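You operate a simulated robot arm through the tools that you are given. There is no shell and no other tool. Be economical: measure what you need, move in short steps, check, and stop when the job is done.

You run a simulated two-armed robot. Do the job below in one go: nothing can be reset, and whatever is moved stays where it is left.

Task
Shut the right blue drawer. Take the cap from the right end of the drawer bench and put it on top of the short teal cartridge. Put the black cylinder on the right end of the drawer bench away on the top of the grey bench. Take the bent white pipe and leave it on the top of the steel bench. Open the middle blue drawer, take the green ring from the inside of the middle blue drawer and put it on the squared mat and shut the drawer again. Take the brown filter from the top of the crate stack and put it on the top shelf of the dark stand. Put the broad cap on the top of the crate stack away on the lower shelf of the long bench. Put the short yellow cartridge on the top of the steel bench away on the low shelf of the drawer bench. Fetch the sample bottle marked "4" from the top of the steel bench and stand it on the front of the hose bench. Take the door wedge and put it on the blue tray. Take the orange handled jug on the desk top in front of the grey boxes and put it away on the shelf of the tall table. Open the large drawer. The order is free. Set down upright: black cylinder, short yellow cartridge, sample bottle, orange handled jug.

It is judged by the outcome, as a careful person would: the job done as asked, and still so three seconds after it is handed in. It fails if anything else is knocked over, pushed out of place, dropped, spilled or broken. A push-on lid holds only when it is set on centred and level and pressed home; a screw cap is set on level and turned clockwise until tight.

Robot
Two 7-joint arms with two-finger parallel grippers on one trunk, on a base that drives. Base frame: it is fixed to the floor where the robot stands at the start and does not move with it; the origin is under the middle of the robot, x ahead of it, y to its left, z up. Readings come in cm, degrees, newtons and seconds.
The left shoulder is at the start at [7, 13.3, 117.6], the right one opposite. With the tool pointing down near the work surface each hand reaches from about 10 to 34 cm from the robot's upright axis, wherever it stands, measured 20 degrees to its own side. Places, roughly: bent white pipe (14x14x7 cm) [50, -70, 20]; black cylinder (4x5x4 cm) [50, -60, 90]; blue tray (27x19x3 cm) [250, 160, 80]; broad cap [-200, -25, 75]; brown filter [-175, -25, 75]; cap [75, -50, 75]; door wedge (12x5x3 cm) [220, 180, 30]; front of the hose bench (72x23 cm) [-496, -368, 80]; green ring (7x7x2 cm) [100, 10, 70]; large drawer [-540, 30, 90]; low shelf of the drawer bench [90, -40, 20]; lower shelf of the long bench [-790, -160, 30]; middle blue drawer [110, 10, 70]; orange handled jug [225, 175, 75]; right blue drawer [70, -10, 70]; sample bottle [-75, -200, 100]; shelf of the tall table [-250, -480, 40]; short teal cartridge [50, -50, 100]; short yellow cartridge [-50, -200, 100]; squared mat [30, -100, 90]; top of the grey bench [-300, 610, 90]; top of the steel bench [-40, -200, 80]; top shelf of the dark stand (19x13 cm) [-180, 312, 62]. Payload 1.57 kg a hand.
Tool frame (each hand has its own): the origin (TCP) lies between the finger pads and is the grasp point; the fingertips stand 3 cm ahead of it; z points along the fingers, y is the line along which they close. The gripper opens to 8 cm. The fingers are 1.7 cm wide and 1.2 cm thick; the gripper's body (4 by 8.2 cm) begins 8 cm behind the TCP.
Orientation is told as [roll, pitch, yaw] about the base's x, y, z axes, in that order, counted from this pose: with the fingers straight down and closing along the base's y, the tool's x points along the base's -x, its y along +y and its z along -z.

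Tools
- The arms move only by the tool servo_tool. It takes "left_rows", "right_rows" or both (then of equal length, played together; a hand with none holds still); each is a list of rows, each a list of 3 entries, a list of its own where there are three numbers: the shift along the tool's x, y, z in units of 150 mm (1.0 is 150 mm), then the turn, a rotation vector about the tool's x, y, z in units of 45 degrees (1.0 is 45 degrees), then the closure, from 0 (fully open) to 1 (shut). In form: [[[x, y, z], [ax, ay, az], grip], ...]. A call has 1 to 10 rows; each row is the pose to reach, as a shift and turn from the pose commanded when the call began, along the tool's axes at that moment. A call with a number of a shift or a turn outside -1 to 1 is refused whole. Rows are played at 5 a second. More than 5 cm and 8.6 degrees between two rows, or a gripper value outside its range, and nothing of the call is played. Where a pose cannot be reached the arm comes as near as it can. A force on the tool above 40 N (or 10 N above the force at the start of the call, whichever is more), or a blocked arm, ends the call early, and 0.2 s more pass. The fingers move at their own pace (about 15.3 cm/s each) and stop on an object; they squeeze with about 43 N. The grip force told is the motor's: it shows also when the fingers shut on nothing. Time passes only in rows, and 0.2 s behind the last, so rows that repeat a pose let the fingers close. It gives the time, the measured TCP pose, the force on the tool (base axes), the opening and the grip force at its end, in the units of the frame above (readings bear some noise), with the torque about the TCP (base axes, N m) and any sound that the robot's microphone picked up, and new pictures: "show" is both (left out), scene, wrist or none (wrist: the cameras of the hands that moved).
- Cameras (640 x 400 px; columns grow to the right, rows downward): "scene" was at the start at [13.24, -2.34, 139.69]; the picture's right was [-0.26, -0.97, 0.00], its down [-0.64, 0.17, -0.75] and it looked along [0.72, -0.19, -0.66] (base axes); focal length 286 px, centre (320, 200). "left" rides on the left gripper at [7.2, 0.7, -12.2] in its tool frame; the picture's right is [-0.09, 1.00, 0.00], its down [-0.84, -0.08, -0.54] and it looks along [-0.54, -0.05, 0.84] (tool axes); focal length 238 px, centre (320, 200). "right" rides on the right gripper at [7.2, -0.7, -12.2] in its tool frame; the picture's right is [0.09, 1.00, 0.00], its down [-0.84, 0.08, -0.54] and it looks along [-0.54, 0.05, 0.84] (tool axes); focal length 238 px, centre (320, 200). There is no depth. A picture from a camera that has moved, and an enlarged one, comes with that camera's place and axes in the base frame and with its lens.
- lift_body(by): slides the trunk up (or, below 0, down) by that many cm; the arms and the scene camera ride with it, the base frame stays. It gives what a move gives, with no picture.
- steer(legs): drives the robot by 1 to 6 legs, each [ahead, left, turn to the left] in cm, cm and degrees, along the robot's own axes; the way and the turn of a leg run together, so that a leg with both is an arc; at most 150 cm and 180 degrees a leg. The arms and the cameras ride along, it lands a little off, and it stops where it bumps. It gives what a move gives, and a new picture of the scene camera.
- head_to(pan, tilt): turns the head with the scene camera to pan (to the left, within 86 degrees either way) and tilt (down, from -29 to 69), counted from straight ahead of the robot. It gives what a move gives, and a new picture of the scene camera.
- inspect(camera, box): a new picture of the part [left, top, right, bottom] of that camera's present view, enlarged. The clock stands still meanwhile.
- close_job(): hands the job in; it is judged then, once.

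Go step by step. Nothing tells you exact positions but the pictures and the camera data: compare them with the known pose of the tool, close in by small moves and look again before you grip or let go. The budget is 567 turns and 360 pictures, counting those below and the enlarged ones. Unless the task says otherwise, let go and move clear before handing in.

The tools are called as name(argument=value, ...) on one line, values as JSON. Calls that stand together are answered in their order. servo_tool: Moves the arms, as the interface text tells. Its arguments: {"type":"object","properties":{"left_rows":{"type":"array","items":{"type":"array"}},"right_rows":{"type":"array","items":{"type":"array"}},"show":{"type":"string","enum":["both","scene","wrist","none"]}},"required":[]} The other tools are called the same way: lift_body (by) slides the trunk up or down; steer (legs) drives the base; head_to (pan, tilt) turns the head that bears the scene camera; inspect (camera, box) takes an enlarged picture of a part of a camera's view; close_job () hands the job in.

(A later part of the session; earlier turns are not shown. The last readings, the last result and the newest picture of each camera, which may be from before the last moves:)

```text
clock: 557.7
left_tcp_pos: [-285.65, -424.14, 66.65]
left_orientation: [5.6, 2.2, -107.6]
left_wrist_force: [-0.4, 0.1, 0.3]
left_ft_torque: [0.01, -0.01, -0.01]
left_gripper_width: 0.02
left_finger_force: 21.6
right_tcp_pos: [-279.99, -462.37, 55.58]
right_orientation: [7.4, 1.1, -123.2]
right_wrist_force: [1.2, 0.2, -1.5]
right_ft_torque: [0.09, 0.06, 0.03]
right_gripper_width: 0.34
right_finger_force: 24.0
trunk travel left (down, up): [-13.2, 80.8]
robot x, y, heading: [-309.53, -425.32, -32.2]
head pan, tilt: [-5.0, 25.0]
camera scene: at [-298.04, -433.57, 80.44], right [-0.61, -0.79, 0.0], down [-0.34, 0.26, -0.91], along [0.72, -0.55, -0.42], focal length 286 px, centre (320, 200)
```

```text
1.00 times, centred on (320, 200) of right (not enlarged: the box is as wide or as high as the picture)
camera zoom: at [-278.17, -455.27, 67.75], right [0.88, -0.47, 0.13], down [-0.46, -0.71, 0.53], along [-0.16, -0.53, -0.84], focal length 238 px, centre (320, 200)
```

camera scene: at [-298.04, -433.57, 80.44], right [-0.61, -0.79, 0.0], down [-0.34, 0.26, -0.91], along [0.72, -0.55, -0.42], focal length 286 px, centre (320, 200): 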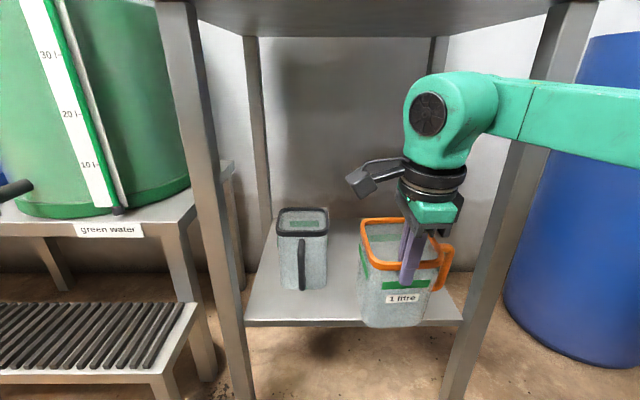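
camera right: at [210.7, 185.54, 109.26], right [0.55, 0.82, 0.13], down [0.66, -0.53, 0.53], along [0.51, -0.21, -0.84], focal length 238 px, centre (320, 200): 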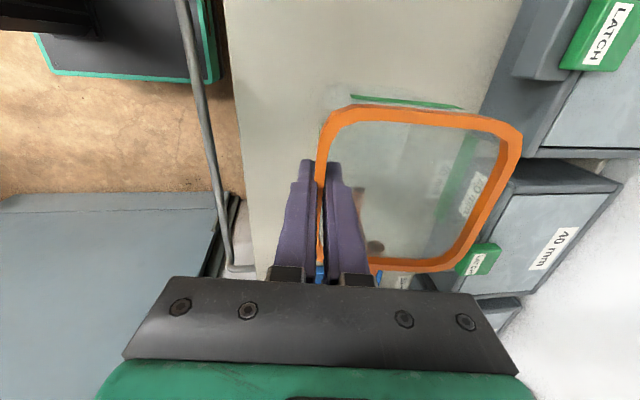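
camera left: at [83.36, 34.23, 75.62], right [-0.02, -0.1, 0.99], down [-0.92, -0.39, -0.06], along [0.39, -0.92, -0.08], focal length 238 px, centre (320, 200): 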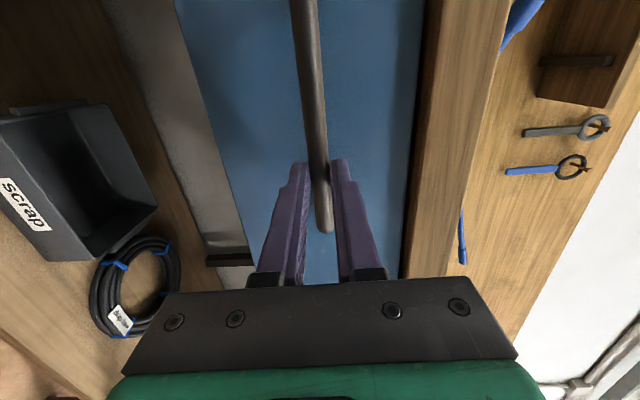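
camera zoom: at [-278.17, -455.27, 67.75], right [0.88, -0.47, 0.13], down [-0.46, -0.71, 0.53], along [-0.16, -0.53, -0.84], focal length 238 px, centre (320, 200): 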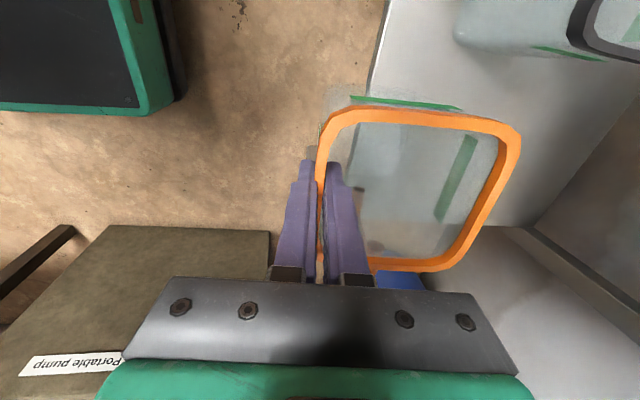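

The forearm would hit the table's right leg before the jug is on the shelf. I need to hold the jug by its handle from the front instead, so I'll set it on the small table nearby and regrasp. Back off, raise, turn.

steer(legs=[[-46, 0, 0]])

lift_body(by=40)

lift_body(by=18)

steer(legs=[[0, 0, -47], [0, 0, -47]])

head_to(pan=0, tilt=35)

```text
clock: 560.5
left_tcp_pos: [-324.17, -399.51, 66.65]
left_orientation: [5.5, 2.1, -109.1]
left_wrist_force: [0.5, 0.9, -0.3]
left_ft_torque: [-0.02, -0.04, -0.04]
left_gripper_width: 0.01
left_finger_force: 21.3
right_tcp_pos: [-319.58, -437.91, 55.57]
right_orientation: [7.4, 1.0, -124.7]
right_wrist_force: [0.3, -0.2, -1.9]
right_ft_torque: [0.09, 0.05, 0.01]
right_gripper_width: 0.36
right_finger_force: 24.6
trunk travel left (down, up): [-13.2, 80.8]
robot x, y, heading: [-348.34, -400.07, -34.0]
head pan, tilt: [-5.0, 25.0]
camera scene: at [-336.83, -408.63, 80.44], right [-0.63, -0.78, 0.0], down [-0.33, 0.27, -0.91], along [0.7, -0.57, -0.42], focal length 286 px, centre (320, 200)
```

scene: 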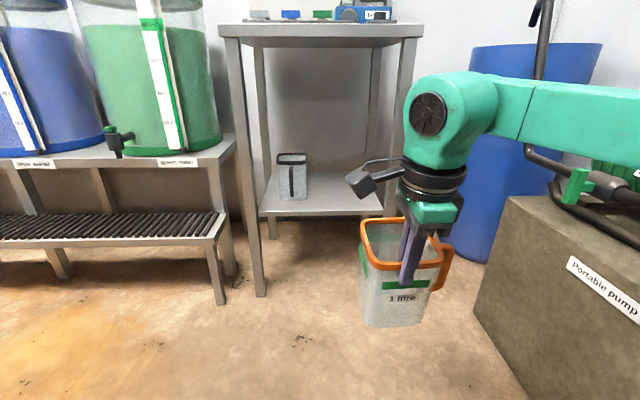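

```text
clock: 564.3
left_tcp_pos: [-324.02, -399.62, 106.61]
left_orientation: [5.6, 2.2, -109.1]
left_wrist_force: [0.6, 0.0, -0.3]
left_ft_torque: [-0.02, 0.01, 0.02]
left_gripper_width: 0.0
left_finger_force: 21.3
right_tcp_pos: [-319.51, -437.96, 95.46]
right_orientation: [7.5, 1.0, -124.7]
right_wrist_force: [0.7, 1.0, -1.8]
right_ft_torque: [0.06, 0.05, 0.01]
right_gripper_width: 0.34
right_finger_force: 24.7
trunk travel left (down, up): [-53.2, 40.8]
robot x, y, heading: [-348.52, -399.77, -33.8]
head pan, tilt: [-5.0, 25.0]
```

```text
clock: 566.3
left_tcp_pos: [-324.13, -399.59, 124.61]
left_orientation: [5.4, 2.3, -109.1]
left_wrist_force: [0.2, -0.4, 0.3]
left_ft_torque: [0.0, 0.03, 0.0]
left_gripper_width: 0.0
left_finger_force: 21.1
right_tcp_pos: [-319.45, -437.97, 113.53]
right_orientation: [7.3, 1.1, -124.7]
right_wrist_force: [0.5, 0.2, -2.0]
right_ft_torque: [0.1, 0.05, 0.02]
right_gripper_width: 0.36
right_finger_force: 24.5
trunk travel left (down, up): [-71.2, 22.8]
robot x, y, heading: [-348.39, -399.53, -33.7]
head pan, tilt: [-5.0, 25.0]
```

```text
clock: 570.9
left_tcp_pos: [-348.9, -424.07, 124.62]
left_orientation: [5.5, 2.1, 158.9]
left_wrist_force: [-0.3, 0.6, 0.4]
left_ft_torque: [-0.04, 0.01, 0.03]
left_gripper_width: 0.0
left_finger_force: 21.1
right_tcp_pos: [-387.27, -427.41, 113.56]
right_orientation: [7.4, 1.0, 143.3]
right_wrist_force: [-0.1, 0.7, -1.9]
right_ft_torque: [0.07, -0.11, 0.01]
right_gripper_width: 0.35
right_finger_force: 24.5
trunk travel left (down, up): [-71.2, 22.8]
robot x, y, heading: [-348.27, -399.98, -125.7]
head pan, tilt: [-5.0, 25.0]
camera scene: at [-357.14, -411.1, 138.44], right [-0.76, 0.65, 0.0], down [0.28, 0.32, -0.91], along [-0.59, -0.69, -0.42], focal length 286 px, centre (320, 200)
```

scene: 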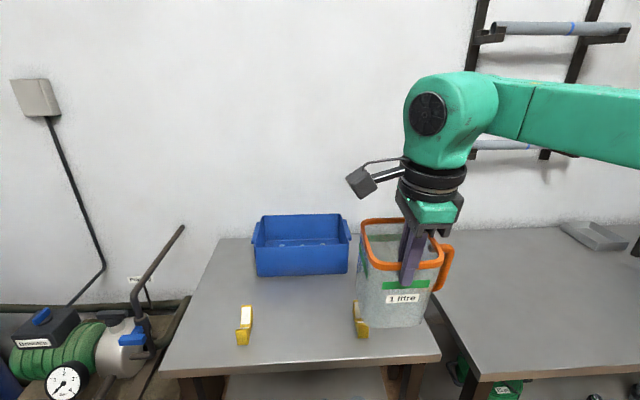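

```text
clock: 571.6
left_tcp_pos: [-348.77, -423.91, 124.75]
left_orientation: [5.5, 2.2, 158.9]
left_wrist_force: [-0.1, -0.1, 0.2]
left_ft_torque: [-0.03, 0.0, -0.01]
left_gripper_width: 0.0
left_finger_force: 21.5
right_tcp_pos: [-387.32, -427.36, 113.51]
right_orientation: [7.4, 1.1, 143.3]
right_wrist_force: [0.3, 0.1, -1.6]
right_ft_torque: [0.05, -0.06, 0.0]
right_gripper_width: 0.33
right_finger_force: 24.2
trunk travel left (down, up): [-71.2, 22.8]
robot x, y, heading: [-348.04, -399.77, -125.8]
head pan, tilt: [0.0, 35.0]
camera scene: at [-356.3, -411.25, 136.87], right [-0.81, 0.59, 0.0], down [0.34, 0.46, -0.82], along [-0.48, -0.66, -0.57], focal length 286 px, centre (320, 200)
```

scene: 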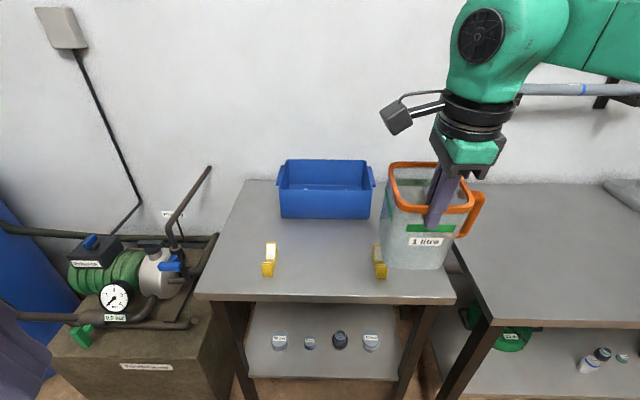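

The hose bench right next to it has a large free top; I'll set the jug there. First turn the hand a further 90° so the handle faces me.

servo_tool(right_rows=[[[0, 0, 0], [0, 0, 0.17], 1], [[0, 0, 0], [0, 0, 0.34], 1], [[0, 0, 0], [0, 0, 0.51], 1], [[0, 0, 0], [0, 0, 0.68], 1], [[0, 0, 0], [0, 0, 0.85], 1], [[0, 0, 0], [0, 0, 1], 1]], show="none")

servo_tool(right_rows=[[[0, 0, 0], [0, 0, 0.17], 1], [[0, 0, 0], [0, 0, 0.34], 1], [[0, 0, 0], [0, 0, 0.51], 1], [[0, 0, 0], [0, 0, 0.68], 1], [[0, 0, 0], [0, 0, 0.85], 1], [[0, 0, 0], [0, 0, 1], 1]], show="none")

steer(legs=[[0, -41, 0], [17, 0, 0]])

```text
clock: 573.0
left_tcp_pos: [-348.81, -423.96, 124.54]
left_orientation: [5.5, 2.1, 158.8]
left_wrist_force: [-1.0, 0.6, -1.1]
left_ft_torque: [0.0, -0.01, -0.01]
left_gripper_width: 0.0
left_finger_force: 21.5
right_tcp_pos: [-387.32, -427.23, 113.54]
right_orientation: [4.5, 6.1, 98.4]
right_wrist_force: [-0.1, 0.5, -2.0]
right_ft_torque: [0.01, -0.08, -0.01]
right_gripper_width: 0.35
right_finger_force: 25.1
trunk travel left (down, up): [-71.2, 22.8]
robot x, y, heading: [-348.1, -400.26, -126.1]
head pan, tilt: [0.0, 35.0]
```

```text
clock: 574.4
left_tcp_pos: [-348.81, -424.05, 124.65]
left_orientation: [5.6, 2.1, 159.0]
left_wrist_force: [-0.1, -0.3, -0.1]
left_ft_torque: [0.02, 0.02, -0.04]
left_gripper_width: 0.0
left_finger_force: 21.4
right_tcp_pos: [-387.32, -427.29, 113.5]
right_orientation: [-1.1, 7.4, 53.1]
right_wrist_force: [-0.2, 0.2, -2.0]
right_ft_torque: [-0.02, -0.07, 0.0]
right_gripper_width: 0.36
right_finger_force: 24.4
trunk travel left (down, up): [-71.2, 22.8]
robot x, y, heading: [-348.1, -399.97, -126.1]
head pan, tilt: [0.0, 35.0]
```

```text
clock: 578.0
left_tcp_pos: [-391.3, -413.43, 124.69]
left_orientation: [5.6, 2.2, 158.5]
left_wrist_force: [0.0, 0.4, -0.3]
left_ft_torque: [0.0, -0.01, -0.02]
left_gripper_width: 0.0
left_finger_force: 21.0
right_tcp_pos: [-429.86, -416.59, 113.65]
right_orientation: [-1.1, 7.6, 52.9]
right_wrist_force: [0.5, 0.3, -1.7]
right_ft_torque: [-0.07, -0.06, -0.02]
right_gripper_width: 0.35
right_finger_force: 25.2
trunk travel left (down, up): [-71.2, 22.8]
robot x, y, heading: [-390.49, -390.02, -126.3]
head pan, tilt: [0.0, 35.0]
camera scene: at [-398.69, -400.67, 136.9], right [-0.81, 0.59, 0.0], down [0.34, 0.46, -0.82], along [-0.49, -0.66, -0.57], focal length 286 px, centre (320, 200)
```

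scene: 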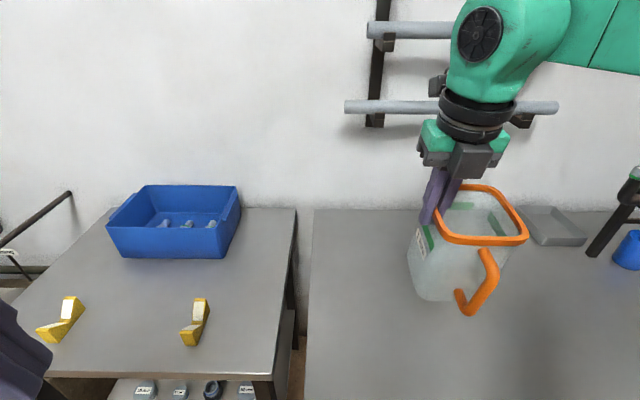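

Handle faces me now. Lower the jug onto the hose bench.

lift_body(by=-17)

servo_tool(right_rows=[[[0, 0, 0.04], [0, 0, 0], 1], [[0, 0, 0.08], [0, 0, 0], 1], [[0, 0, 0.12], [0, 0, 0], 1], [[0, 0, 0.16], [0, 0, 0], 1]], show="none")

```text
clock: 579.9
left_tcp_pos: [-391.48, -413.71, 107.68]
left_orientation: [5.5, 2.2, 158.5]
left_wrist_force: [0.1, -0.9, 0.0]
left_ft_torque: [-0.01, -0.03, -0.02]
left_gripper_width: 0.03
left_finger_force: 21.5
right_tcp_pos: [-430.05, -416.76, 96.67]
right_orientation: [-1.1, 7.3, 52.7]
right_wrist_force: [1.0, 0.1, -1.1]
right_ft_torque: [-0.04, -0.04, 0.02]
right_gripper_width: 0.36
right_finger_force: 24.4
trunk travel left (down, up): [-54.2, 39.8]
robot x, y, heading: [-390.7, -389.96, -126.1]
head pan, tilt: [0.0, 35.0]
```

```text
clock: 580.9
left_tcp_pos: [-391.4, -413.76, 107.62]
left_orientation: [5.6, 2.1, 158.5]
left_wrist_force: [0.1, -0.4, -0.3]
left_ft_torque: [-0.04, -0.05, 0.0]
left_gripper_width: 0.01
left_finger_force: 21.8
right_tcp_pos: [-429.99, -417.16, 94.13]
right_orientation: [-1.0, 7.5, 52.8]
right_wrist_force: [-2.4, -5.5, 19.5]
right_ft_torque: [0.78, 0.53, 0.14]
right_gripper_width: 0.46
right_finger_force: 24.9
trunk travel left (down, up): [-54.2, 39.8]
robot x, y, heading: [-390.84, -389.42, -126.2]
head pan, tilt: [0.0, 35.0]
```

Set down. Open and rise.

servo_tool(right_rows=[[[0, 0, -0.01], [0, 0, 0], 0.5], [[0, 0, -0.01], [0, 0, 0], 0.5], [[0.02, 0, -0.2], [0, 0, 0], 0.5], [[0.05, 0, -0.45], [0, 0, 0], 0.5], [[0.08, 0, -0.7], [0, 0, 0], 0.5], [[0.1, 0, -0.95], [0, 0, 0], 0.5]], show="scene")

```text
clock: 582.3
left_tcp_pos: [-391.66, -413.62, 107.59]
left_orientation: [5.5, 2.1, 158.6]
left_wrist_force: [0.2, 0.3, 0.4]
left_ft_torque: [-0.03, -0.01, 0.0]
left_gripper_width: 0.0
left_finger_force: 21.0
right_tcp_pos: [-430.05, -415.85, 107.61]
right_orientation: [-1.1, 7.4, 52.7]
right_wrist_force: [-0.2, 0.0, 0.4]
right_ft_torque: [-0.02, 0.01, -0.03]
right_gripper_width: 4.0
right_finger_force: 0.1
right hand out of reach, approached as far as the arm can: row 6
trunk travel left (down, up): [-54.2, 39.8]
robot x, y, heading: [-390.7, -389.25, -126.2]
head pan, tilt: [0.0, 35.0]
camera scene: at [-398.89, -400.86, 119.86], right [-0.81, 0.59, 0.0], down [0.34, 0.46, -0.82], along [-0.48, -0.66, -0.57], focal length 286 px, centre (320, 200)
```

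scene: 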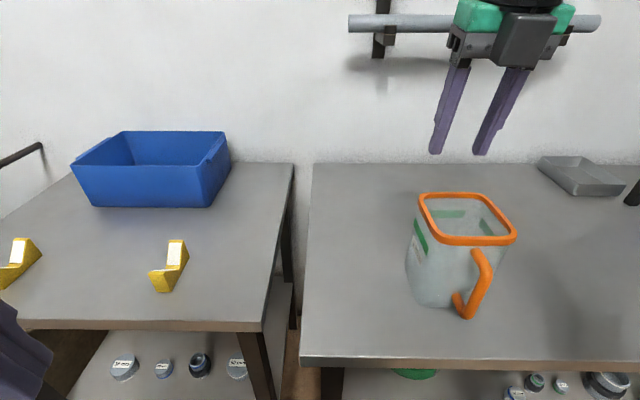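

Now rotate the hand back (180°) to its normal yaw, well above the jug.

lift_body(by=15)

servo_tool(right_rows=[[[0, 0, 0], [0, 0, -0.17], 0.4], [[0, 0, 0], [0, 0, -0.34], 0.4], [[0, 0, 0], [0, 0, -0.51], 0.4], [[0, 0, 0], [0, 0, -0.68], 0.4], [[0, 0, 0], [0, 0, -0.85], 0.4], [[0, 0, 0], [0, 0, -1], 0.4]], show="none")

servo_tool(right_rows=[[[0, 0, 0], [0, 0, -0.17], 0.4], [[0, 0, 0], [0, 0, -0.34], 0.4], [[0, 0, 0], [0, 0, -0.51], 0.4], [[0, 0, 0], [0, 0, -0.68], 0.4], [[0, 0, 0], [0, 0, -0.85], 0.4], [[0, 0, 0], [0, 0, -1], 0.4]], show="none")

servo_tool(right_rows=[[[0, 0, 0], [0, 0, -0.17], 0.4], [[0, 0, 0], [0, 0, -0.34], 0.4], [[0, 0, 0], [0, 0, -0.51], 0.4], [[0, 0, 0], [0, 0, -0.68], 0.4], [[0, 0, 0], [0, 0, -0.85], 0.4], [[0, 0, 0], [0, 0, -1], 0.4]], show="none")

servo_tool(right_rows=[[[0, 0, 0], [0, 0, -0.17], 0.4], [[0, 0, 0], [0, 0, -0.34], 0.4], [[0, 0, 0], [0, 0, -0.51], 0.4], [[0, 0, 0], [0, 0, -0.68], 0.4], [[0, 0, 0], [0, 0, -0.85], 0.4], [[0, 0, 0], [0, 0, -0.98], 0.4]], show="none")

```text
clock: 584.0
left_tcp_pos: [-391.61, -413.78, 122.63]
left_orientation: [5.4, 2.2, 158.5]
left_wrist_force: [-0.6, 0.5, 0.0]
left_ft_torque: [-0.04, -0.04, 0.0]
left_gripper_width: 0.0
left_finger_force: 21.6
right_tcp_pos: [-429.92, -415.86, 122.67]
right_orientation: [-1.1, 7.5, 52.8]
right_wrist_force: [-0.1, 0.4, -0.7]
right_ft_torque: [-0.01, 0.02, 0.02]
right_gripper_width: 4.03
right_finger_force: 0.1
trunk travel left (down, up): [-69.2, 24.8]
robot x, y, heading: [-390.33, -389.65, -126.4]
head pan, tilt: [0.0, 35.0]
```

```text
clock: 585.4
left_tcp_pos: [-391.45, -413.71, 122.62]
left_orientation: [5.5, 2.0, 158.6]
left_wrist_force: [0.4, -0.3, -0.5]
left_ft_torque: [0.03, -0.02, -0.02]
left_gripper_width: 0.0
left_finger_force: 21.5
right_tcp_pos: [-429.95, -415.95, 122.72]
right_orientation: [4.6, 6.1, 98.1]
right_wrist_force: [0.0, -0.6, 0.3]
right_ft_torque: [-0.01, 0.0, -0.06]
right_gripper_width: 4.8
right_finger_force: 0.0
trunk travel left (down, up): [-69.2, 24.8]
robot x, y, heading: [-390.75, -389.37, -126.4]
head pan, tilt: [0.0, 35.0]
```

```text
clock: 586.8
left_tcp_pos: [-391.47, -413.75, 122.49]
left_orientation: [5.4, 2.1, 158.4]
left_wrist_force: [-0.1, -0.1, -1.2]
left_ft_torque: [-0.02, 0.0, 0.02]
left_gripper_width: 0.03
left_finger_force: 21.2
right_tcp_pos: [-429.97, -415.85, 122.69]
right_orientation: [7.5, 1.0, 143.0]
right_wrist_force: [0.8, 0.6, -0.5]
right_ft_torque: [0.01, 0.01, 0.01]
right_gripper_width: 4.83
right_finger_force: 0.1
trunk travel left (down, up): [-69.2, 24.8]
robot x, y, heading: [-390.88, -389.88, -126.4]
head pan, tilt: [0.0, 35.0]
```

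```text
clock: 588.2
left_tcp_pos: [-391.47, -413.78, 122.67]
left_orientation: [5.6, 2.1, 158.5]
left_wrist_force: [0.0, -1.2, 0.8]
left_ft_torque: [-0.01, 0.04, -0.01]
left_gripper_width: 0.02
left_finger_force: 21.2
right_tcp_pos: [-430.04, -415.75, 122.82]
right_orientation: [6.1, -4.6, -172.3]
right_wrist_force: [0.0, -0.2, -0.2]
right_ft_torque: [0.01, 0.01, 0.03]
right_gripper_width: 4.82
right_finger_force: 0.1
trunk travel left (down, up): [-69.2, 24.8]
robot x, y, heading: [-390.43, -389.34, -126.4]
head pan, tilt: [0.0, 35.0]
```

```text
clock: 589.6
left_tcp_pos: [-391.55, -413.71, 122.67]
left_orientation: [5.5, 2.1, 158.6]
left_wrist_force: [-0.7, -0.2, 0.7]
left_ft_torque: [0.05, 0.02, 0.01]
left_gripper_width: 0.01
left_finger_force: 21.7
right_tcp_pos: [-429.93, -415.78, 122.69]
right_orientation: [1.2, -7.5, -128.0]
right_wrist_force: [-0.1, -0.2, 0.3]
right_ft_torque: [-0.01, 0.02, -0.03]
right_gripper_width: 4.77
right_finger_force: 0.0
trunk travel left (down, up): [-69.2, 24.8]
robot x, y, heading: [-390.92, -389.4, -126.1]
head pan, tilt: [0.0, 35.0]
```

servo_tool(right_rows=[[[0, 0, 0], [0, -0.18, 0], 0.3], [[0, 0, 0], [0, -0.36, 0], 0.3], [[0, 0, 0], [0, -0.54, 0], 0.3], [[0, 0, 0], [0, -0.72, 0], 0.3]], show="none")

servo_tool(right_rows=[[[0.1, -0.12, -0.09], [0, 0, 0], 0.3], [[0.2, -0.24, -0.18], [0, 0, 0], 0.3], [[0.324, -0.36, -0.272], [0, 0, 0], 0.3]], show="both")

```text
clock: 590.6
left_tcp_pos: [-391.37, -413.47, 122.59]
left_orientation: [5.6, 2.0, 158.5]
left_wrist_force: [0.3, 0.6, 0.4]
left_ft_torque: [-0.05, 0.01, -0.02]
left_gripper_width: 0.0
left_finger_force: 21.3
right_tcp_pos: [-429.97, -415.81, 122.77]
right_orientation: [1.7, -40.1, -129.1]
right_wrist_force: [-0.3, 0.2, -0.2]
right_ft_torque: [-0.01, 0.0, 0.0]
right_gripper_width: 5.61
right_finger_force: 0.1
trunk travel left (down, up): [-69.2, 24.8]
robot x, y, heading: [-390.71, -389.5, -126.2]
head pan, tilt: [0.0, 35.0]
```

```text
clock: 591.4
left_tcp_pos: [-391.54, -413.61, 122.57]
left_orientation: [5.6, 2.2, 158.5]
left_wrist_force: [0.4, 0.5, 0.2]
left_ft_torque: [-0.03, 0.0, 0.0]
left_gripper_width: 0.01
left_finger_force: 21.1
right_tcp_pos: [-430.19, -407.41, 122.67]
right_orientation: [1.5, -39.8, -129.0]
right_wrist_force: [0.0, -0.5, 0.1]
right_ft_torque: [0.01, 0.02, 0.04]
right_gripper_width: 5.61
right_finger_force: 0.1
trunk travel left (down, up): [-69.2, 24.8]
robot x, y, heading: [-390.99, -389.76, -126.0]
head pan, tilt: [0.0, 35.0]
camera scene: at [-398.89, -400.76, 134.88], right [-0.81, 0.59, 0.0], down [0.34, 0.46, -0.82], along [-0.48, -0.66, -0.57], focal length 286 px, centre (320, 200)
camera right: at [-422.77, -396.32, 127.45], right [0.83, -0.56, -0.04], down [-0.14, -0.27, 0.95], along [-0.54, -0.79, -0.3], focal length 238 px, centre (320, 200)
```

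scene: 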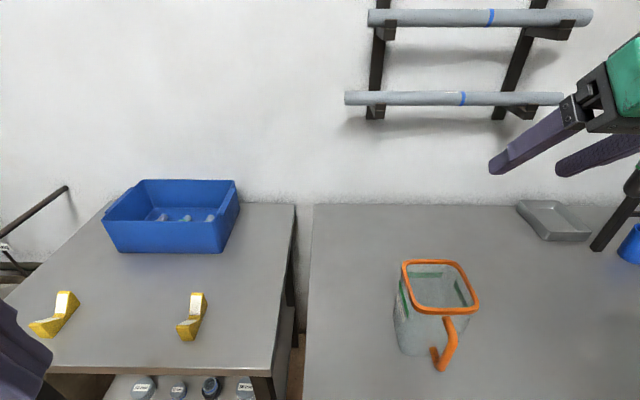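
right: 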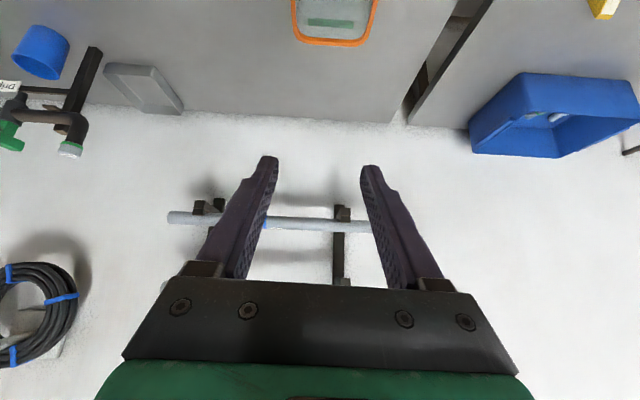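

lift_body(by=-27)

inspect(camera="right", box=[0, 0, 640, 400])

head_to(pan=-25, tilt=40)

```text
clock: 594.2
left_tcp_pos: [-391.44, -413.71, 95.68]
left_orientation: [5.5, 2.1, 158.6]
left_wrist_force: [0.1, -0.2, -0.6]
left_ft_torque: [0.04, -0.02, -0.03]
left_gripper_width: 0.0
left_finger_force: 21.4
right_tcp_pos: [-430.24, -407.56, 95.69]
right_orientation: [1.6, -39.9, -129.0]
right_wrist_force: [0.4, 0.5, -0.4]
right_ft_torque: [0.0, 0.02, -0.01]
right_gripper_width: 5.59
right_finger_force: 0.0
trunk travel left (down, up): [-42.2, 51.8]
robot x, y, heading: [-390.65, -389.47, -126.2]
head pan, tilt: [0.0, 35.0]
```

```text
1.00 times, centred on (320, 200) of right (not enlarged: the box is as wide or as high as the picture)
camera zoom: at [-422.75, -396.45, 100.47], right [0.83, -0.56, -0.04], down [-0.14, -0.27, 0.95], along [-0.54, -0.79, -0.3], focal length 238 px, centre (320, 200)
```

zoom: 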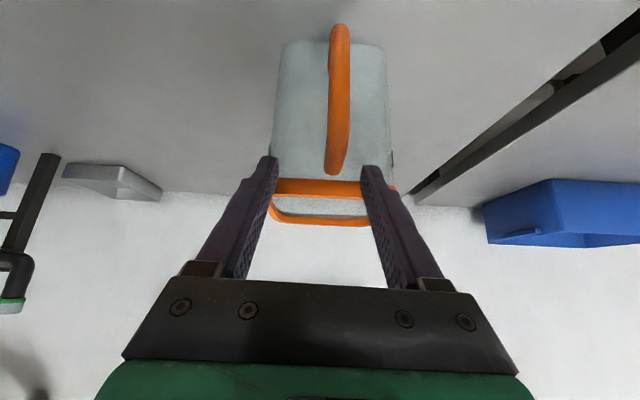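

```text
clock: 595.1
left_tcp_pos: [-391.4, -413.6, 95.64]
left_orientation: [5.5, 2.0, 158.4]
left_wrist_force: [0.7, 0.1, -0.2]
left_ft_torque: [-0.01, 0.01, 0.05]
left_gripper_width: 0.0
left_finger_force: 21.1
right_tcp_pos: [-430.26, -407.42, 95.7]
right_orientation: [1.6, -40.0, -129.0]
right_wrist_force: [-0.8, -0.7, 1.5]
right_ft_torque: [-0.01, -0.01, 0.01]
right_gripper_width: 5.59
right_finger_force: 0.0
trunk travel left (down, up): [-42.2, 51.8]
robot x, y, heading: [-390.84, -389.77, -126.2]
head pan, tilt: [-25.0, 40.0]
camera scene: at [-401.1, -397.86, 107.11], right [-0.48, 0.88, 0.0], down [0.56, 0.31, -0.77], along [-0.67, -0.37, -0.64], focal length 286 px, centre (320, 200)
```

scene: 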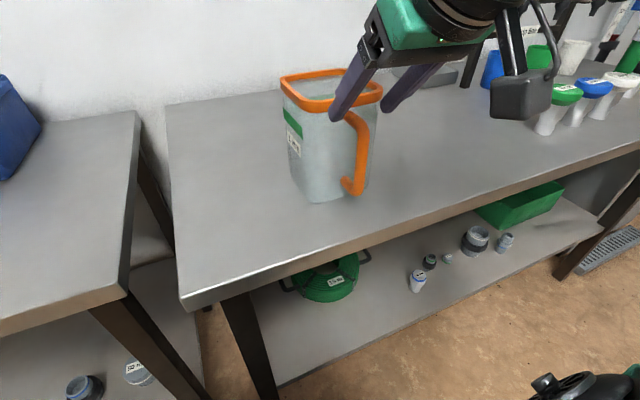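

The handle is between the fingers, slightly left. Lower 5.7 cm around it and close.

servo_tool(right_rows=[[[0.07, 0.03, 0.1], [0, 0, 0], 0.3], [[0.14, 0.06, 0.21], [0, 0, 0], 0.3], [[0.208, 0.06, 0.321], [0, 0, 0], 0.3], [[0.208, 0.06, 0.321], [0, 0, 0], 1], [[0.208, 0.06, 0.321], [0, 0, 0], 1], [[0.208, 0.06, 0.321], [0, 0, 0], 1]], show="both")

```text
clock: 596.5
left_tcp_pos: [-391.33, -413.5, 95.67]
left_orientation: [5.6, 2.1, 158.4]
left_wrist_force: [0.3, -0.4, 0.6]
left_ft_torque: [0.01, 0.01, 0.02]
left_gripper_width: 0.0
left_finger_force: 21.7
right_tcp_pos: [-429.85, -408.68, 89.93]
right_orientation: [1.5, -40.0, -129.0]
right_wrist_force: [-1.3, -0.6, 4.1]
right_ft_torque: [0.13, 0.49, 0.02]
right_gripper_width: 1.34
right_finger_force: 30.3
trunk travel left (down, up): [-42.2, 51.8]
robot x, y, heading: [-390.97, -389.94, -126.3]
head pan, tilt: [-25.0, 40.0]
camera scene: at [-401.08, -397.84, 107.12], right [-0.48, 0.88, 0.0], down [0.56, 0.31, -0.77], along [-0.67, -0.37, -0.64], focal length 286 px, centre (320, 200)
camera right: at [-422.31, -397.64, 94.79], right [0.83, -0.56, -0.04], down [-0.14, -0.27, 0.95], along [-0.54, -0.79, -0.3], focal length 238 px, centre (320, 200)
```

scene: 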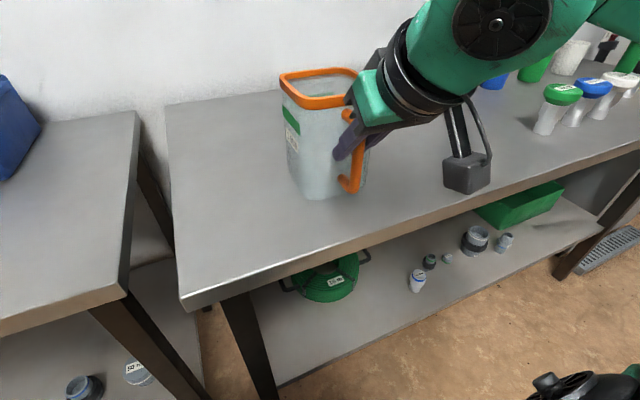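
right: 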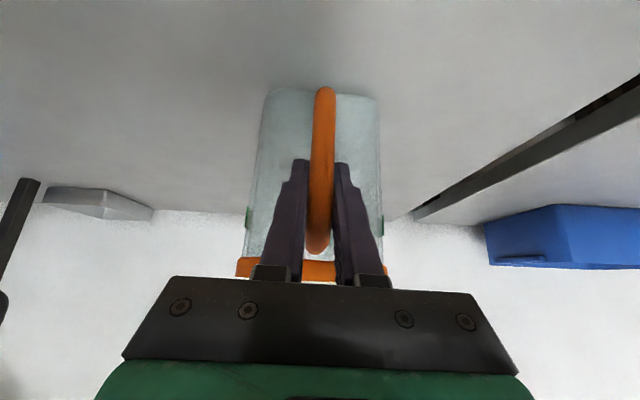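

Handle gripped. Lift gently and check it stays level.

lift_body(by=14)

inspect(camera="scene", box=[160, 0, 560, 250])

```text
clock: 598.1
left_tcp_pos: [-391.49, -413.74, 109.61]
left_orientation: [5.4, 2.1, 158.5]
left_wrist_force: [0.2, 0.0, 0.0]
left_ft_torque: [-0.02, 0.0, -0.03]
left_gripper_width: 0.0
left_finger_force: 21.3
right_tcp_pos: [-429.81, -408.65, 103.91]
right_orientation: [1.5, -39.9, -129.0]
right_wrist_force: [0.6, -0.5, -1.5]
right_ft_torque: [0.1, -0.08, -0.02]
right_gripper_width: 1.36
right_finger_force: 30.1
trunk travel left (down, up): [-56.2, 37.8]
robot x, y, heading: [-390.77, -389.68, -126.4]
head pan, tilt: [-25.0, 40.0]
```

```text
1.60 times, centred on (360, 125) of scene
camera zoom: at [-401.13, -397.88, 121.1], right [-0.48, 0.88, 0.0], down [0.56, 0.31, -0.77], along [-0.67, -0.37, -0.64], focal length 458 px, centre (256, 320)
```

zoom: 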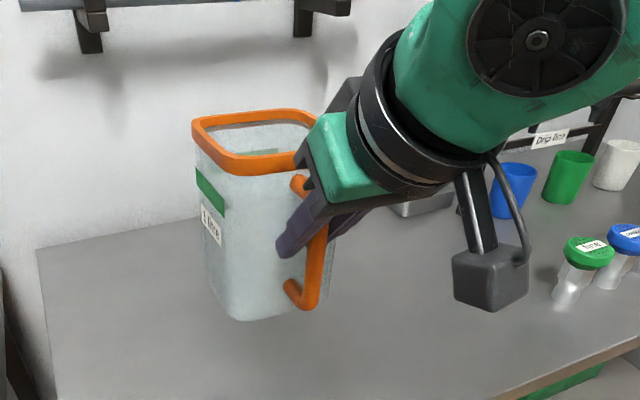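

Jug is held by the handle and level. Extend the arm a little, back off, and go to the tall table again.

lift_body(by=10)

steer(legs=[[-25, 0, 0], [0, 56, 0], [0, 0, 47], [0, 0, 46.9]])

servo_tool(right_rows=[[[-0.12, 0, 0.1], [0, 0, 0], 1], [[-0.24, 0, 0.2], [0, 0, 0], 1], [[-0.357, 0, 0.3], [0, 0, 0], 1]], show="none")

head_to(pan=-5, tilt=35)

```text
clock: 599.5
left_tcp_pos: [-391.54, -413.66, 119.62]
left_orientation: [5.5, 2.1, 158.5]
left_wrist_force: [0.5, -0.4, 0.1]
left_ft_torque: [0.0, 0.04, -0.02]
left_gripper_width: 0.0
left_finger_force: 21.4
right_tcp_pos: [-429.8, -408.64, 114.01]
right_orientation: [1.6, -39.9, -129.0]
right_wrist_force: [0.0, -0.6, -1.6]
right_ft_torque: [0.1, -0.06, 0.01]
right_gripper_width: 1.32
right_finger_force: 29.8
trunk travel left (down, up): [-66.2, 27.8]
robot x, y, heading: [-390.86, -389.57, -126.3]
head pan, tilt: [-25.0, 40.0]
```

```text
clock: 608.3
left_tcp_pos: [-306.83, -401.56, 119.64]
left_orientation: [5.5, 2.1, -107.9]
left_wrist_force: [0.3, 0.5, 0.0]
left_ft_torque: [0.03, 0.0, -0.03]
left_gripper_width: 0.01
left_finger_force: 21.5
right_tcp_pos: [-309.17, -440.09, 113.99]
right_orientation: [1.5, -40.0, -35.3]
right_wrist_force: [-0.3, -0.6, -1.5]
right_ft_torque: [0.06, 0.11, 0.02]
right_gripper_width: 1.34
right_finger_force: 30.9
trunk travel left (down, up): [-66.2, 27.8]
robot x, y, heading: [-330.75, -402.6, -32.5]
head pan, tilt: [-25.0, 40.0]
camera scene: at [-321.95, -412.49, 131.11], right [-0.84, -0.54, 0.0], down [-0.34, 0.54, -0.77], along [0.41, -0.65, -0.64], focal length 286 px, centre (320, 200)
```

scene: 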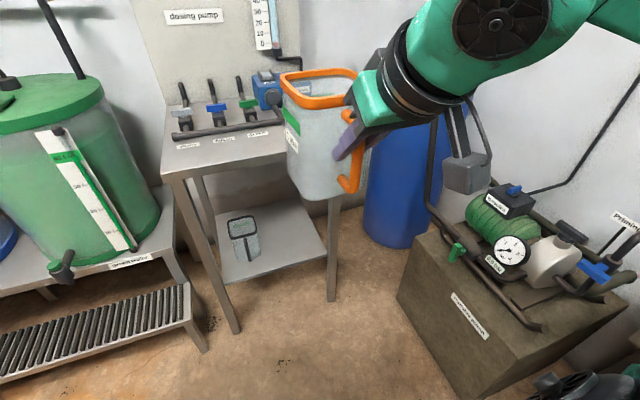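

```text
clock: 609.1
left_tcp_pos: [-306.64, -401.48, 119.61]
left_orientation: [5.5, 2.3, -107.7]
left_wrist_force: [-0.3, -0.3, 0.1]
left_ft_torque: [-0.04, 0.0, 0.01]
left_gripper_width: 0.0
left_finger_force: 21.6
right_tcp_pos: [-303.36, -444.23, 113.93]
right_orientation: [1.5, -39.8, -35.3]
right_wrist_force: [0.8, 0.4, -1.8]
right_ft_torque: [0.09, 0.06, 0.01]
right_gripper_width: 1.34
right_finger_force: 30.0
trunk travel left (down, up): [-66.2, 27.8]
robot x, y, heading: [-330.98, -402.43, -32.3]
head pan, tilt: [-25.0, 40.0]
```

```text
clock: 610.0
left_tcp_pos: [-306.71, -401.62, 119.69]
left_orientation: [5.5, 2.2, -107.8]
left_wrist_force: [-0.3, -0.1, -0.1]
left_ft_torque: [0.03, 0.01, 0.0]
left_gripper_width: 0.02
left_finger_force: 21.5
right_tcp_pos: [-303.59, -444.14, 113.94]
right_orientation: [1.6, -39.9, -35.3]
right_wrist_force: [-0.3, -0.2, -1.8]
right_ft_torque: [0.09, 0.12, 0.0]
right_gripper_width: 1.36
right_finger_force: 29.5
trunk travel left (down, up): [-66.2, 27.8]
robot x, y, heading: [-330.6, -402.42, -32.5]
head pan, tilt: [-5.0, 35.0]
camera scene: at [-319.55, -410.68, 131.86], right [-0.61, -0.79, 0.0], down [-0.45, 0.35, -0.82], along [0.65, -0.5, -0.57], focal length 286 px, centre (320, 200)
```

scene: 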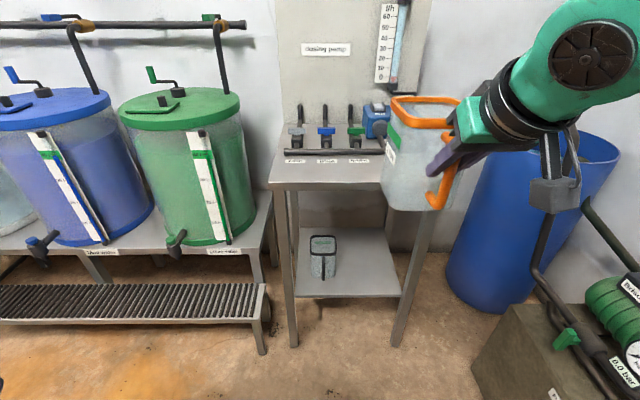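

lift_body(by=-40)

lift_body(by=-23)

steer(legs=[[0, -4.6, 0], [24, 0, 0]])

```text
clock: 613.8
left_tcp_pos: [-306.83, -401.53, 79.62]
left_orientation: [5.5, 2.2, -107.8]
left_wrist_force: [0.0, 0.4, 0.4]
left_ft_torque: [-0.01, 0.01, 0.01]
left_gripper_width: 0.0
left_finger_force: 21.1
right_tcp_pos: [-303.55, -444.13, 74.02]
right_orientation: [1.6, -39.9, -35.4]
right_wrist_force: [0.2, 0.4, -1.6]
right_ft_torque: [0.04, 0.11, 0.0]
right_gripper_width: 1.36
right_finger_force: 30.4
trunk travel left (down, up): [-26.2, 67.8]
robot x, y, heading: [-330.7, -402.07, -32.7]
head pan, tilt: [-5.0, 35.0]
```

```text
clock: 616.2
left_tcp_pos: [-306.75, -401.46, 56.64]
left_orientation: [5.4, 2.2, -107.8]
left_wrist_force: [-0.6, -0.3, -0.9]
left_ft_torque: [0.01, 0.01, -0.01]
left_gripper_width: 0.0
left_finger_force: 21.9
right_tcp_pos: [-303.43, -444.14, 51.01]
right_orientation: [1.6, -39.9, -35.3]
right_wrist_force: [0.1, 0.7, -1.3]
right_ft_torque: [0.07, 0.1, 0.0]
right_gripper_width: 1.36
right_finger_force: 30.2
trunk travel left (down, up): [-3.2, 90.8]
robot x, y, heading: [-330.28, -402.93, -32.5]
head pan, tilt: [-5.0, 35.0]
```

```text
clock: 618.5
left_tcp_pos: [-289.33, -418.42, 56.61]
left_orientation: [5.5, 2.2, -107.9]
left_wrist_force: [-0.3, 0.1, 0.9]
left_ft_torque: [0.0, 0.01, 0.02]
left_gripper_width: 0.0
left_finger_force: 21.0
right_tcp_pos: [-286.11, -461.09, 51.02]
right_orientation: [1.6, -39.9, -35.4]
right_wrist_force: [-0.3, -0.1, -2.2]
right_ft_torque: [0.06, 0.09, 0.02]
right_gripper_width: 1.36
right_finger_force: 30.2
trunk travel left (down, up): [-3.2, 90.8]
robot x, y, heading: [-313.49, -419.27, -32.9]
head pan, tilt: [-5.0, 35.0]
camera scene: at [-302.04, -427.54, 68.86], right [-0.61, -0.79, 0.0], down [-0.45, 0.35, -0.82], along [0.65, -0.5, -0.57], focal length 286 px, centre (320, 200)
```

scene: 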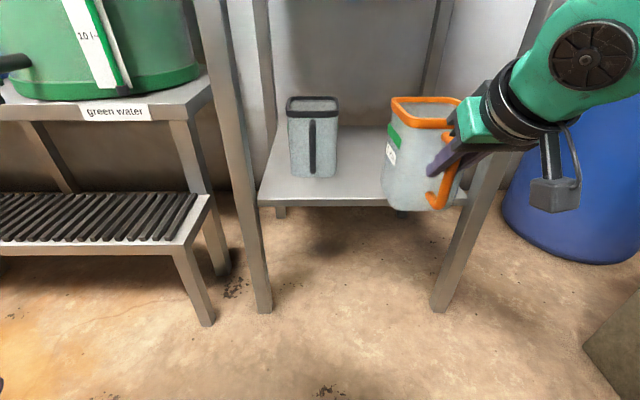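

steer(legs=[[0, 4, 0], [9, 0, 0]])

```text
clock: 620.1
left_tcp_pos: [-279.59, -420.0, 56.61]
left_orientation: [5.5, 2.2, -107.9]
left_wrist_force: [0.0, 0.1, -1.3]
left_ft_torque: [0.0, 0.0, -0.04]
left_gripper_width: 0.01
left_finger_force: 21.4
right_tcp_pos: [-276.36, -462.52, 50.88]
right_orientation: [1.6, -39.9, -35.5]
right_wrist_force: [0.4, 0.6, -1.4]
right_ft_torque: [0.04, 0.08, 0.0]
right_gripper_width: 1.37
right_finger_force: 30.5
trunk travel left (down, up): [-3.2, 90.8]
robot x, y, heading: [-303.23, -420.63, -32.9]
head pan, tilt: [-5.0, 35.0]
camera scene: at [-292.35, -429.02, 68.86], right [-0.61, -0.79, 0.0], down [-0.45, 0.35, -0.82], along [0.65, -0.5, -0.57], focal length 286 px, centre (320, 200)
```

scene: 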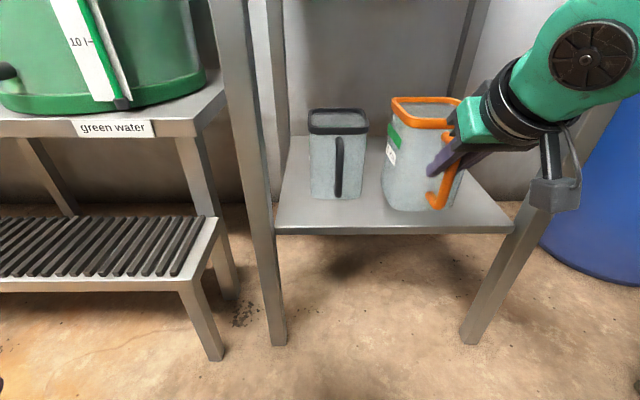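

steer(legs=[[6, 0, 0]])

servo_tool(right_rows=[[[0.022, 0, 0.026], [0, 0, 0], 1], [[0.043, 0, 0.051], [0, 0, 0], 1], [[0.065, 0, 0.077], [0, 0, 0], 1], [[0.086, 0, 0.102], [0, 0, 0], 1], [[0.108, 0, 0.128], [0, 0, 0], 1]], show="scene")

```text
clock: 621.0
left_tcp_pos: [-274.44, -423.19, 56.57]
left_orientation: [5.5, 2.3, -107.8]
left_wrist_force: [-1.1, -0.1, 0.0]
left_ft_torque: [-0.02, 0.01, -0.04]
left_gripper_width: 0.03
left_finger_force: 21.2
right_tcp_pos: [-271.39, -465.75, 50.97]
right_orientation: [1.6, -39.8, -35.4]
right_wrist_force: [0.3, -0.6, -0.8]
right_ft_torque: [0.06, 0.09, -0.02]
right_gripper_width: 1.35
right_finger_force: 30.5
trunk travel left (down, up): [-3.2, 90.8]
robot x, y, heading: [-298.76, -424.11, -32.5]
head pan, tilt: [-5.0, 35.0]
camera scene: at [-287.33, -432.25, 68.86], right [-0.61, -0.79, 0.0], down [-0.45, 0.35, -0.82], along [0.65, -0.5, -0.57], focal length 286 px, centre (320, 200)
```

scene: 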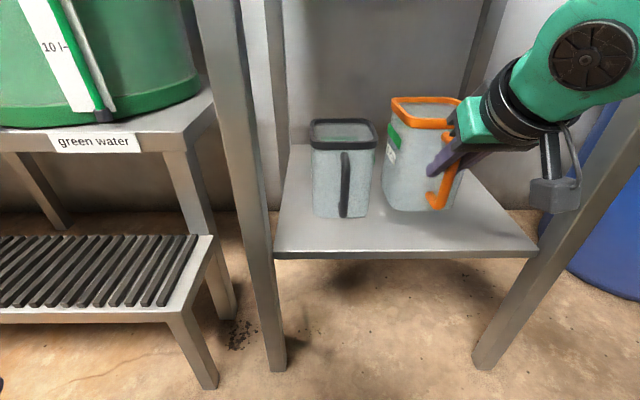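

```text
clock: 622.2
left_tcp_pos: [-274.42, -423.08, 56.77]
left_orientation: [5.5, 2.2, -107.9]
left_wrist_force: [-0.3, 0.3, 0.2]
left_ft_torque: [0.03, 0.01, 0.02]
left_gripper_width: 0.0
left_finger_force: 21.4
right_tcp_pos: [-271.17, -465.71, 48.33]
right_orientation: [1.5, -39.9, -35.4]
right_wrist_force: [0.8, 0.4, -2.1]
right_ft_torque: [0.06, 0.09, -0.03]
right_gripper_width: 1.35
right_finger_force: 29.9
trunk travel left (down, up): [-3.2, 90.8]
robot x, y, heading: [-298.58, -423.6, -32.9]
head pan, tilt: [-5.0, 35.0]
camera scene: at [-287.33, -432.25, 68.86], right [-0.61, -0.79, 0.0], down [-0.45, 0.35, -0.82], along [0.65, -0.5, -0.57], focal length 286 px, centre (320, 200)
```

scene: 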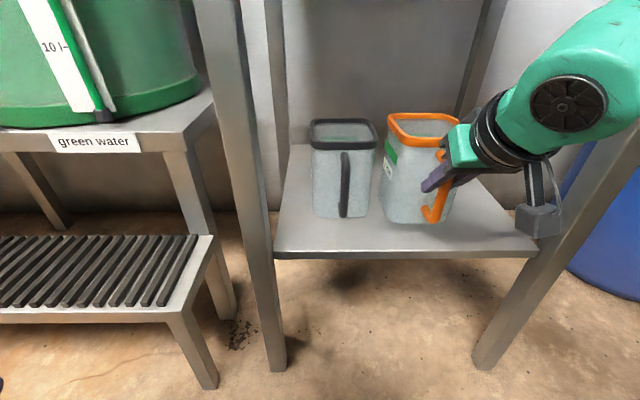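

servo_tool(right_rows=[[[0.01, -0.06, 0.013], [0, 0, 0], 1], [[0.022, -0.12, 0.026], [0, 0, 0], 1], [[0.043, -0.12, 0.051], [0, 0, 0], 1], [[0.065, -0.12, 0.077], [0, 0, 0], 1], [[0.086, -0.12, 0.102], [0, 0, 0], 1]], show="scene")

```text
clock: 623.5
left_tcp_pos: [-274.43, -423.18, 56.67]
left_orientation: [5.5, 2.1, -107.9]
left_wrist_force: [0.1, 0.1, 0.1]
left_ft_torque: [0.0, -0.01, 0.0]
left_gripper_width: 0.0
left_finger_force: 21.8
right_tcp_pos: [-272.47, -467.18, 46.41]
right_orientation: [1.6, -39.7, -35.5]
right_wrist_force: [-0.2, 0.6, -2.0]
right_ft_torque: [0.06, 0.1, 0.01]
right_gripper_width: 1.35
right_finger_force: 30.2
trunk travel left (down, up): [-3.2, 90.8]
robot x, y, heading: [-298.77, -423.98, -32.9]
head pan, tilt: [-5.0, 35.0]
camera scene: at [-287.34, -432.25, 68.86], right [-0.61, -0.79, 0.0], down [-0.45, 0.35, -0.82], along [0.65, -0.5, -0.57], focal length 286 px, centre (320, 200)
```

scene: 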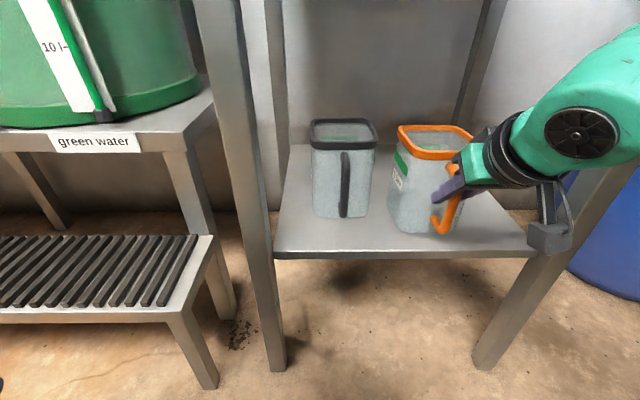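

servo_tool(right_rows=[[[0.022, 0, 0.026], [0, 0, 0], 1], [[0.043, 0, 0.051], [0, 0, 0], 1], [[0.065, 0, 0.077], [0, 0, 0], 1]], show="none")

```text
clock: 624.2
left_tcp_pos: [-274.59, -422.91, 56.7]
left_orientation: [5.6, 2.0, -107.9]
left_wrist_force: [0.2, 0.0, 0.3]
left_ft_torque: [-0.04, -0.01, -0.01]
left_gripper_width: 0.0
left_finger_force: 21.8
right_tcp_pos: [-272.3, -466.97, 45.32]
right_orientation: [1.6, -40.3, -35.3]
right_wrist_force: [-1.2, 7.0, 25.1]
right_ft_torque: [-0.88, 0.32, -0.03]
right_gripper_width: 1.43
right_finger_force: 30.2
trunk travel left (down, up): [-3.2, 90.8]
robot x, y, heading: [-298.5, -423.87, -32.8]
head pan, tilt: [-5.0, 35.0]
```

Set down. Open and withdraw straight back.

servo_tool(right_rows=[[[0, 0, -0.01], [0, 0, 0], 0.3], [[0, 0, -0.01], [0, 0, 0], 0.3], [[0.12, 0, -0.11], [0, 0, 0], 0.3], [[0.25, 0, -0.22], [0, 0, 0], 0.3], [[0.38, 0, -0.33], [0, 0, 0], 0.3], [[0.5, 0, -0.43], [0, 0, 0], 0.3]], show="scene")

```text
clock: 625.6
left_tcp_pos: [-274.52, -423.18, 56.59]
left_orientation: [5.5, 2.2, -107.8]
left_wrist_force: [0.2, -0.5, 1.1]
left_ft_torque: [0.01, 0.0, -0.02]
left_gripper_width: 0.0
left_finger_force: 21.1
right_tcp_pos: [-280.63, -461.26, 44.96]
right_orientation: [1.4, -39.9, -35.4]
right_wrist_force: [0.5, -0.3, -0.4]
right_ft_torque: [-0.05, 0.03, 0.03]
right_gripper_width: 5.59
right_finger_force: 0.0
trunk travel left (down, up): [-3.2, 90.8]
robot x, y, heading: [-298.61, -423.87, -32.7]
head pan, tilt: [-5.0, 35.0]
camera scene: at [-287.34, -432.23, 68.87], right [-0.61, -0.79, 0.0], down [-0.45, 0.35, -0.82], along [0.65, -0.5, -0.57], focal length 286 px, centre (320, 200)
```

scene: 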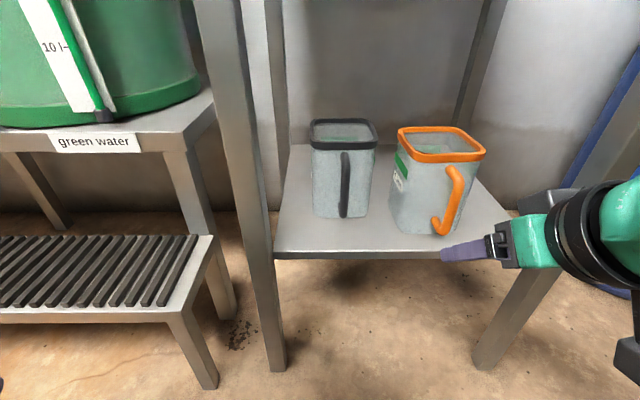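

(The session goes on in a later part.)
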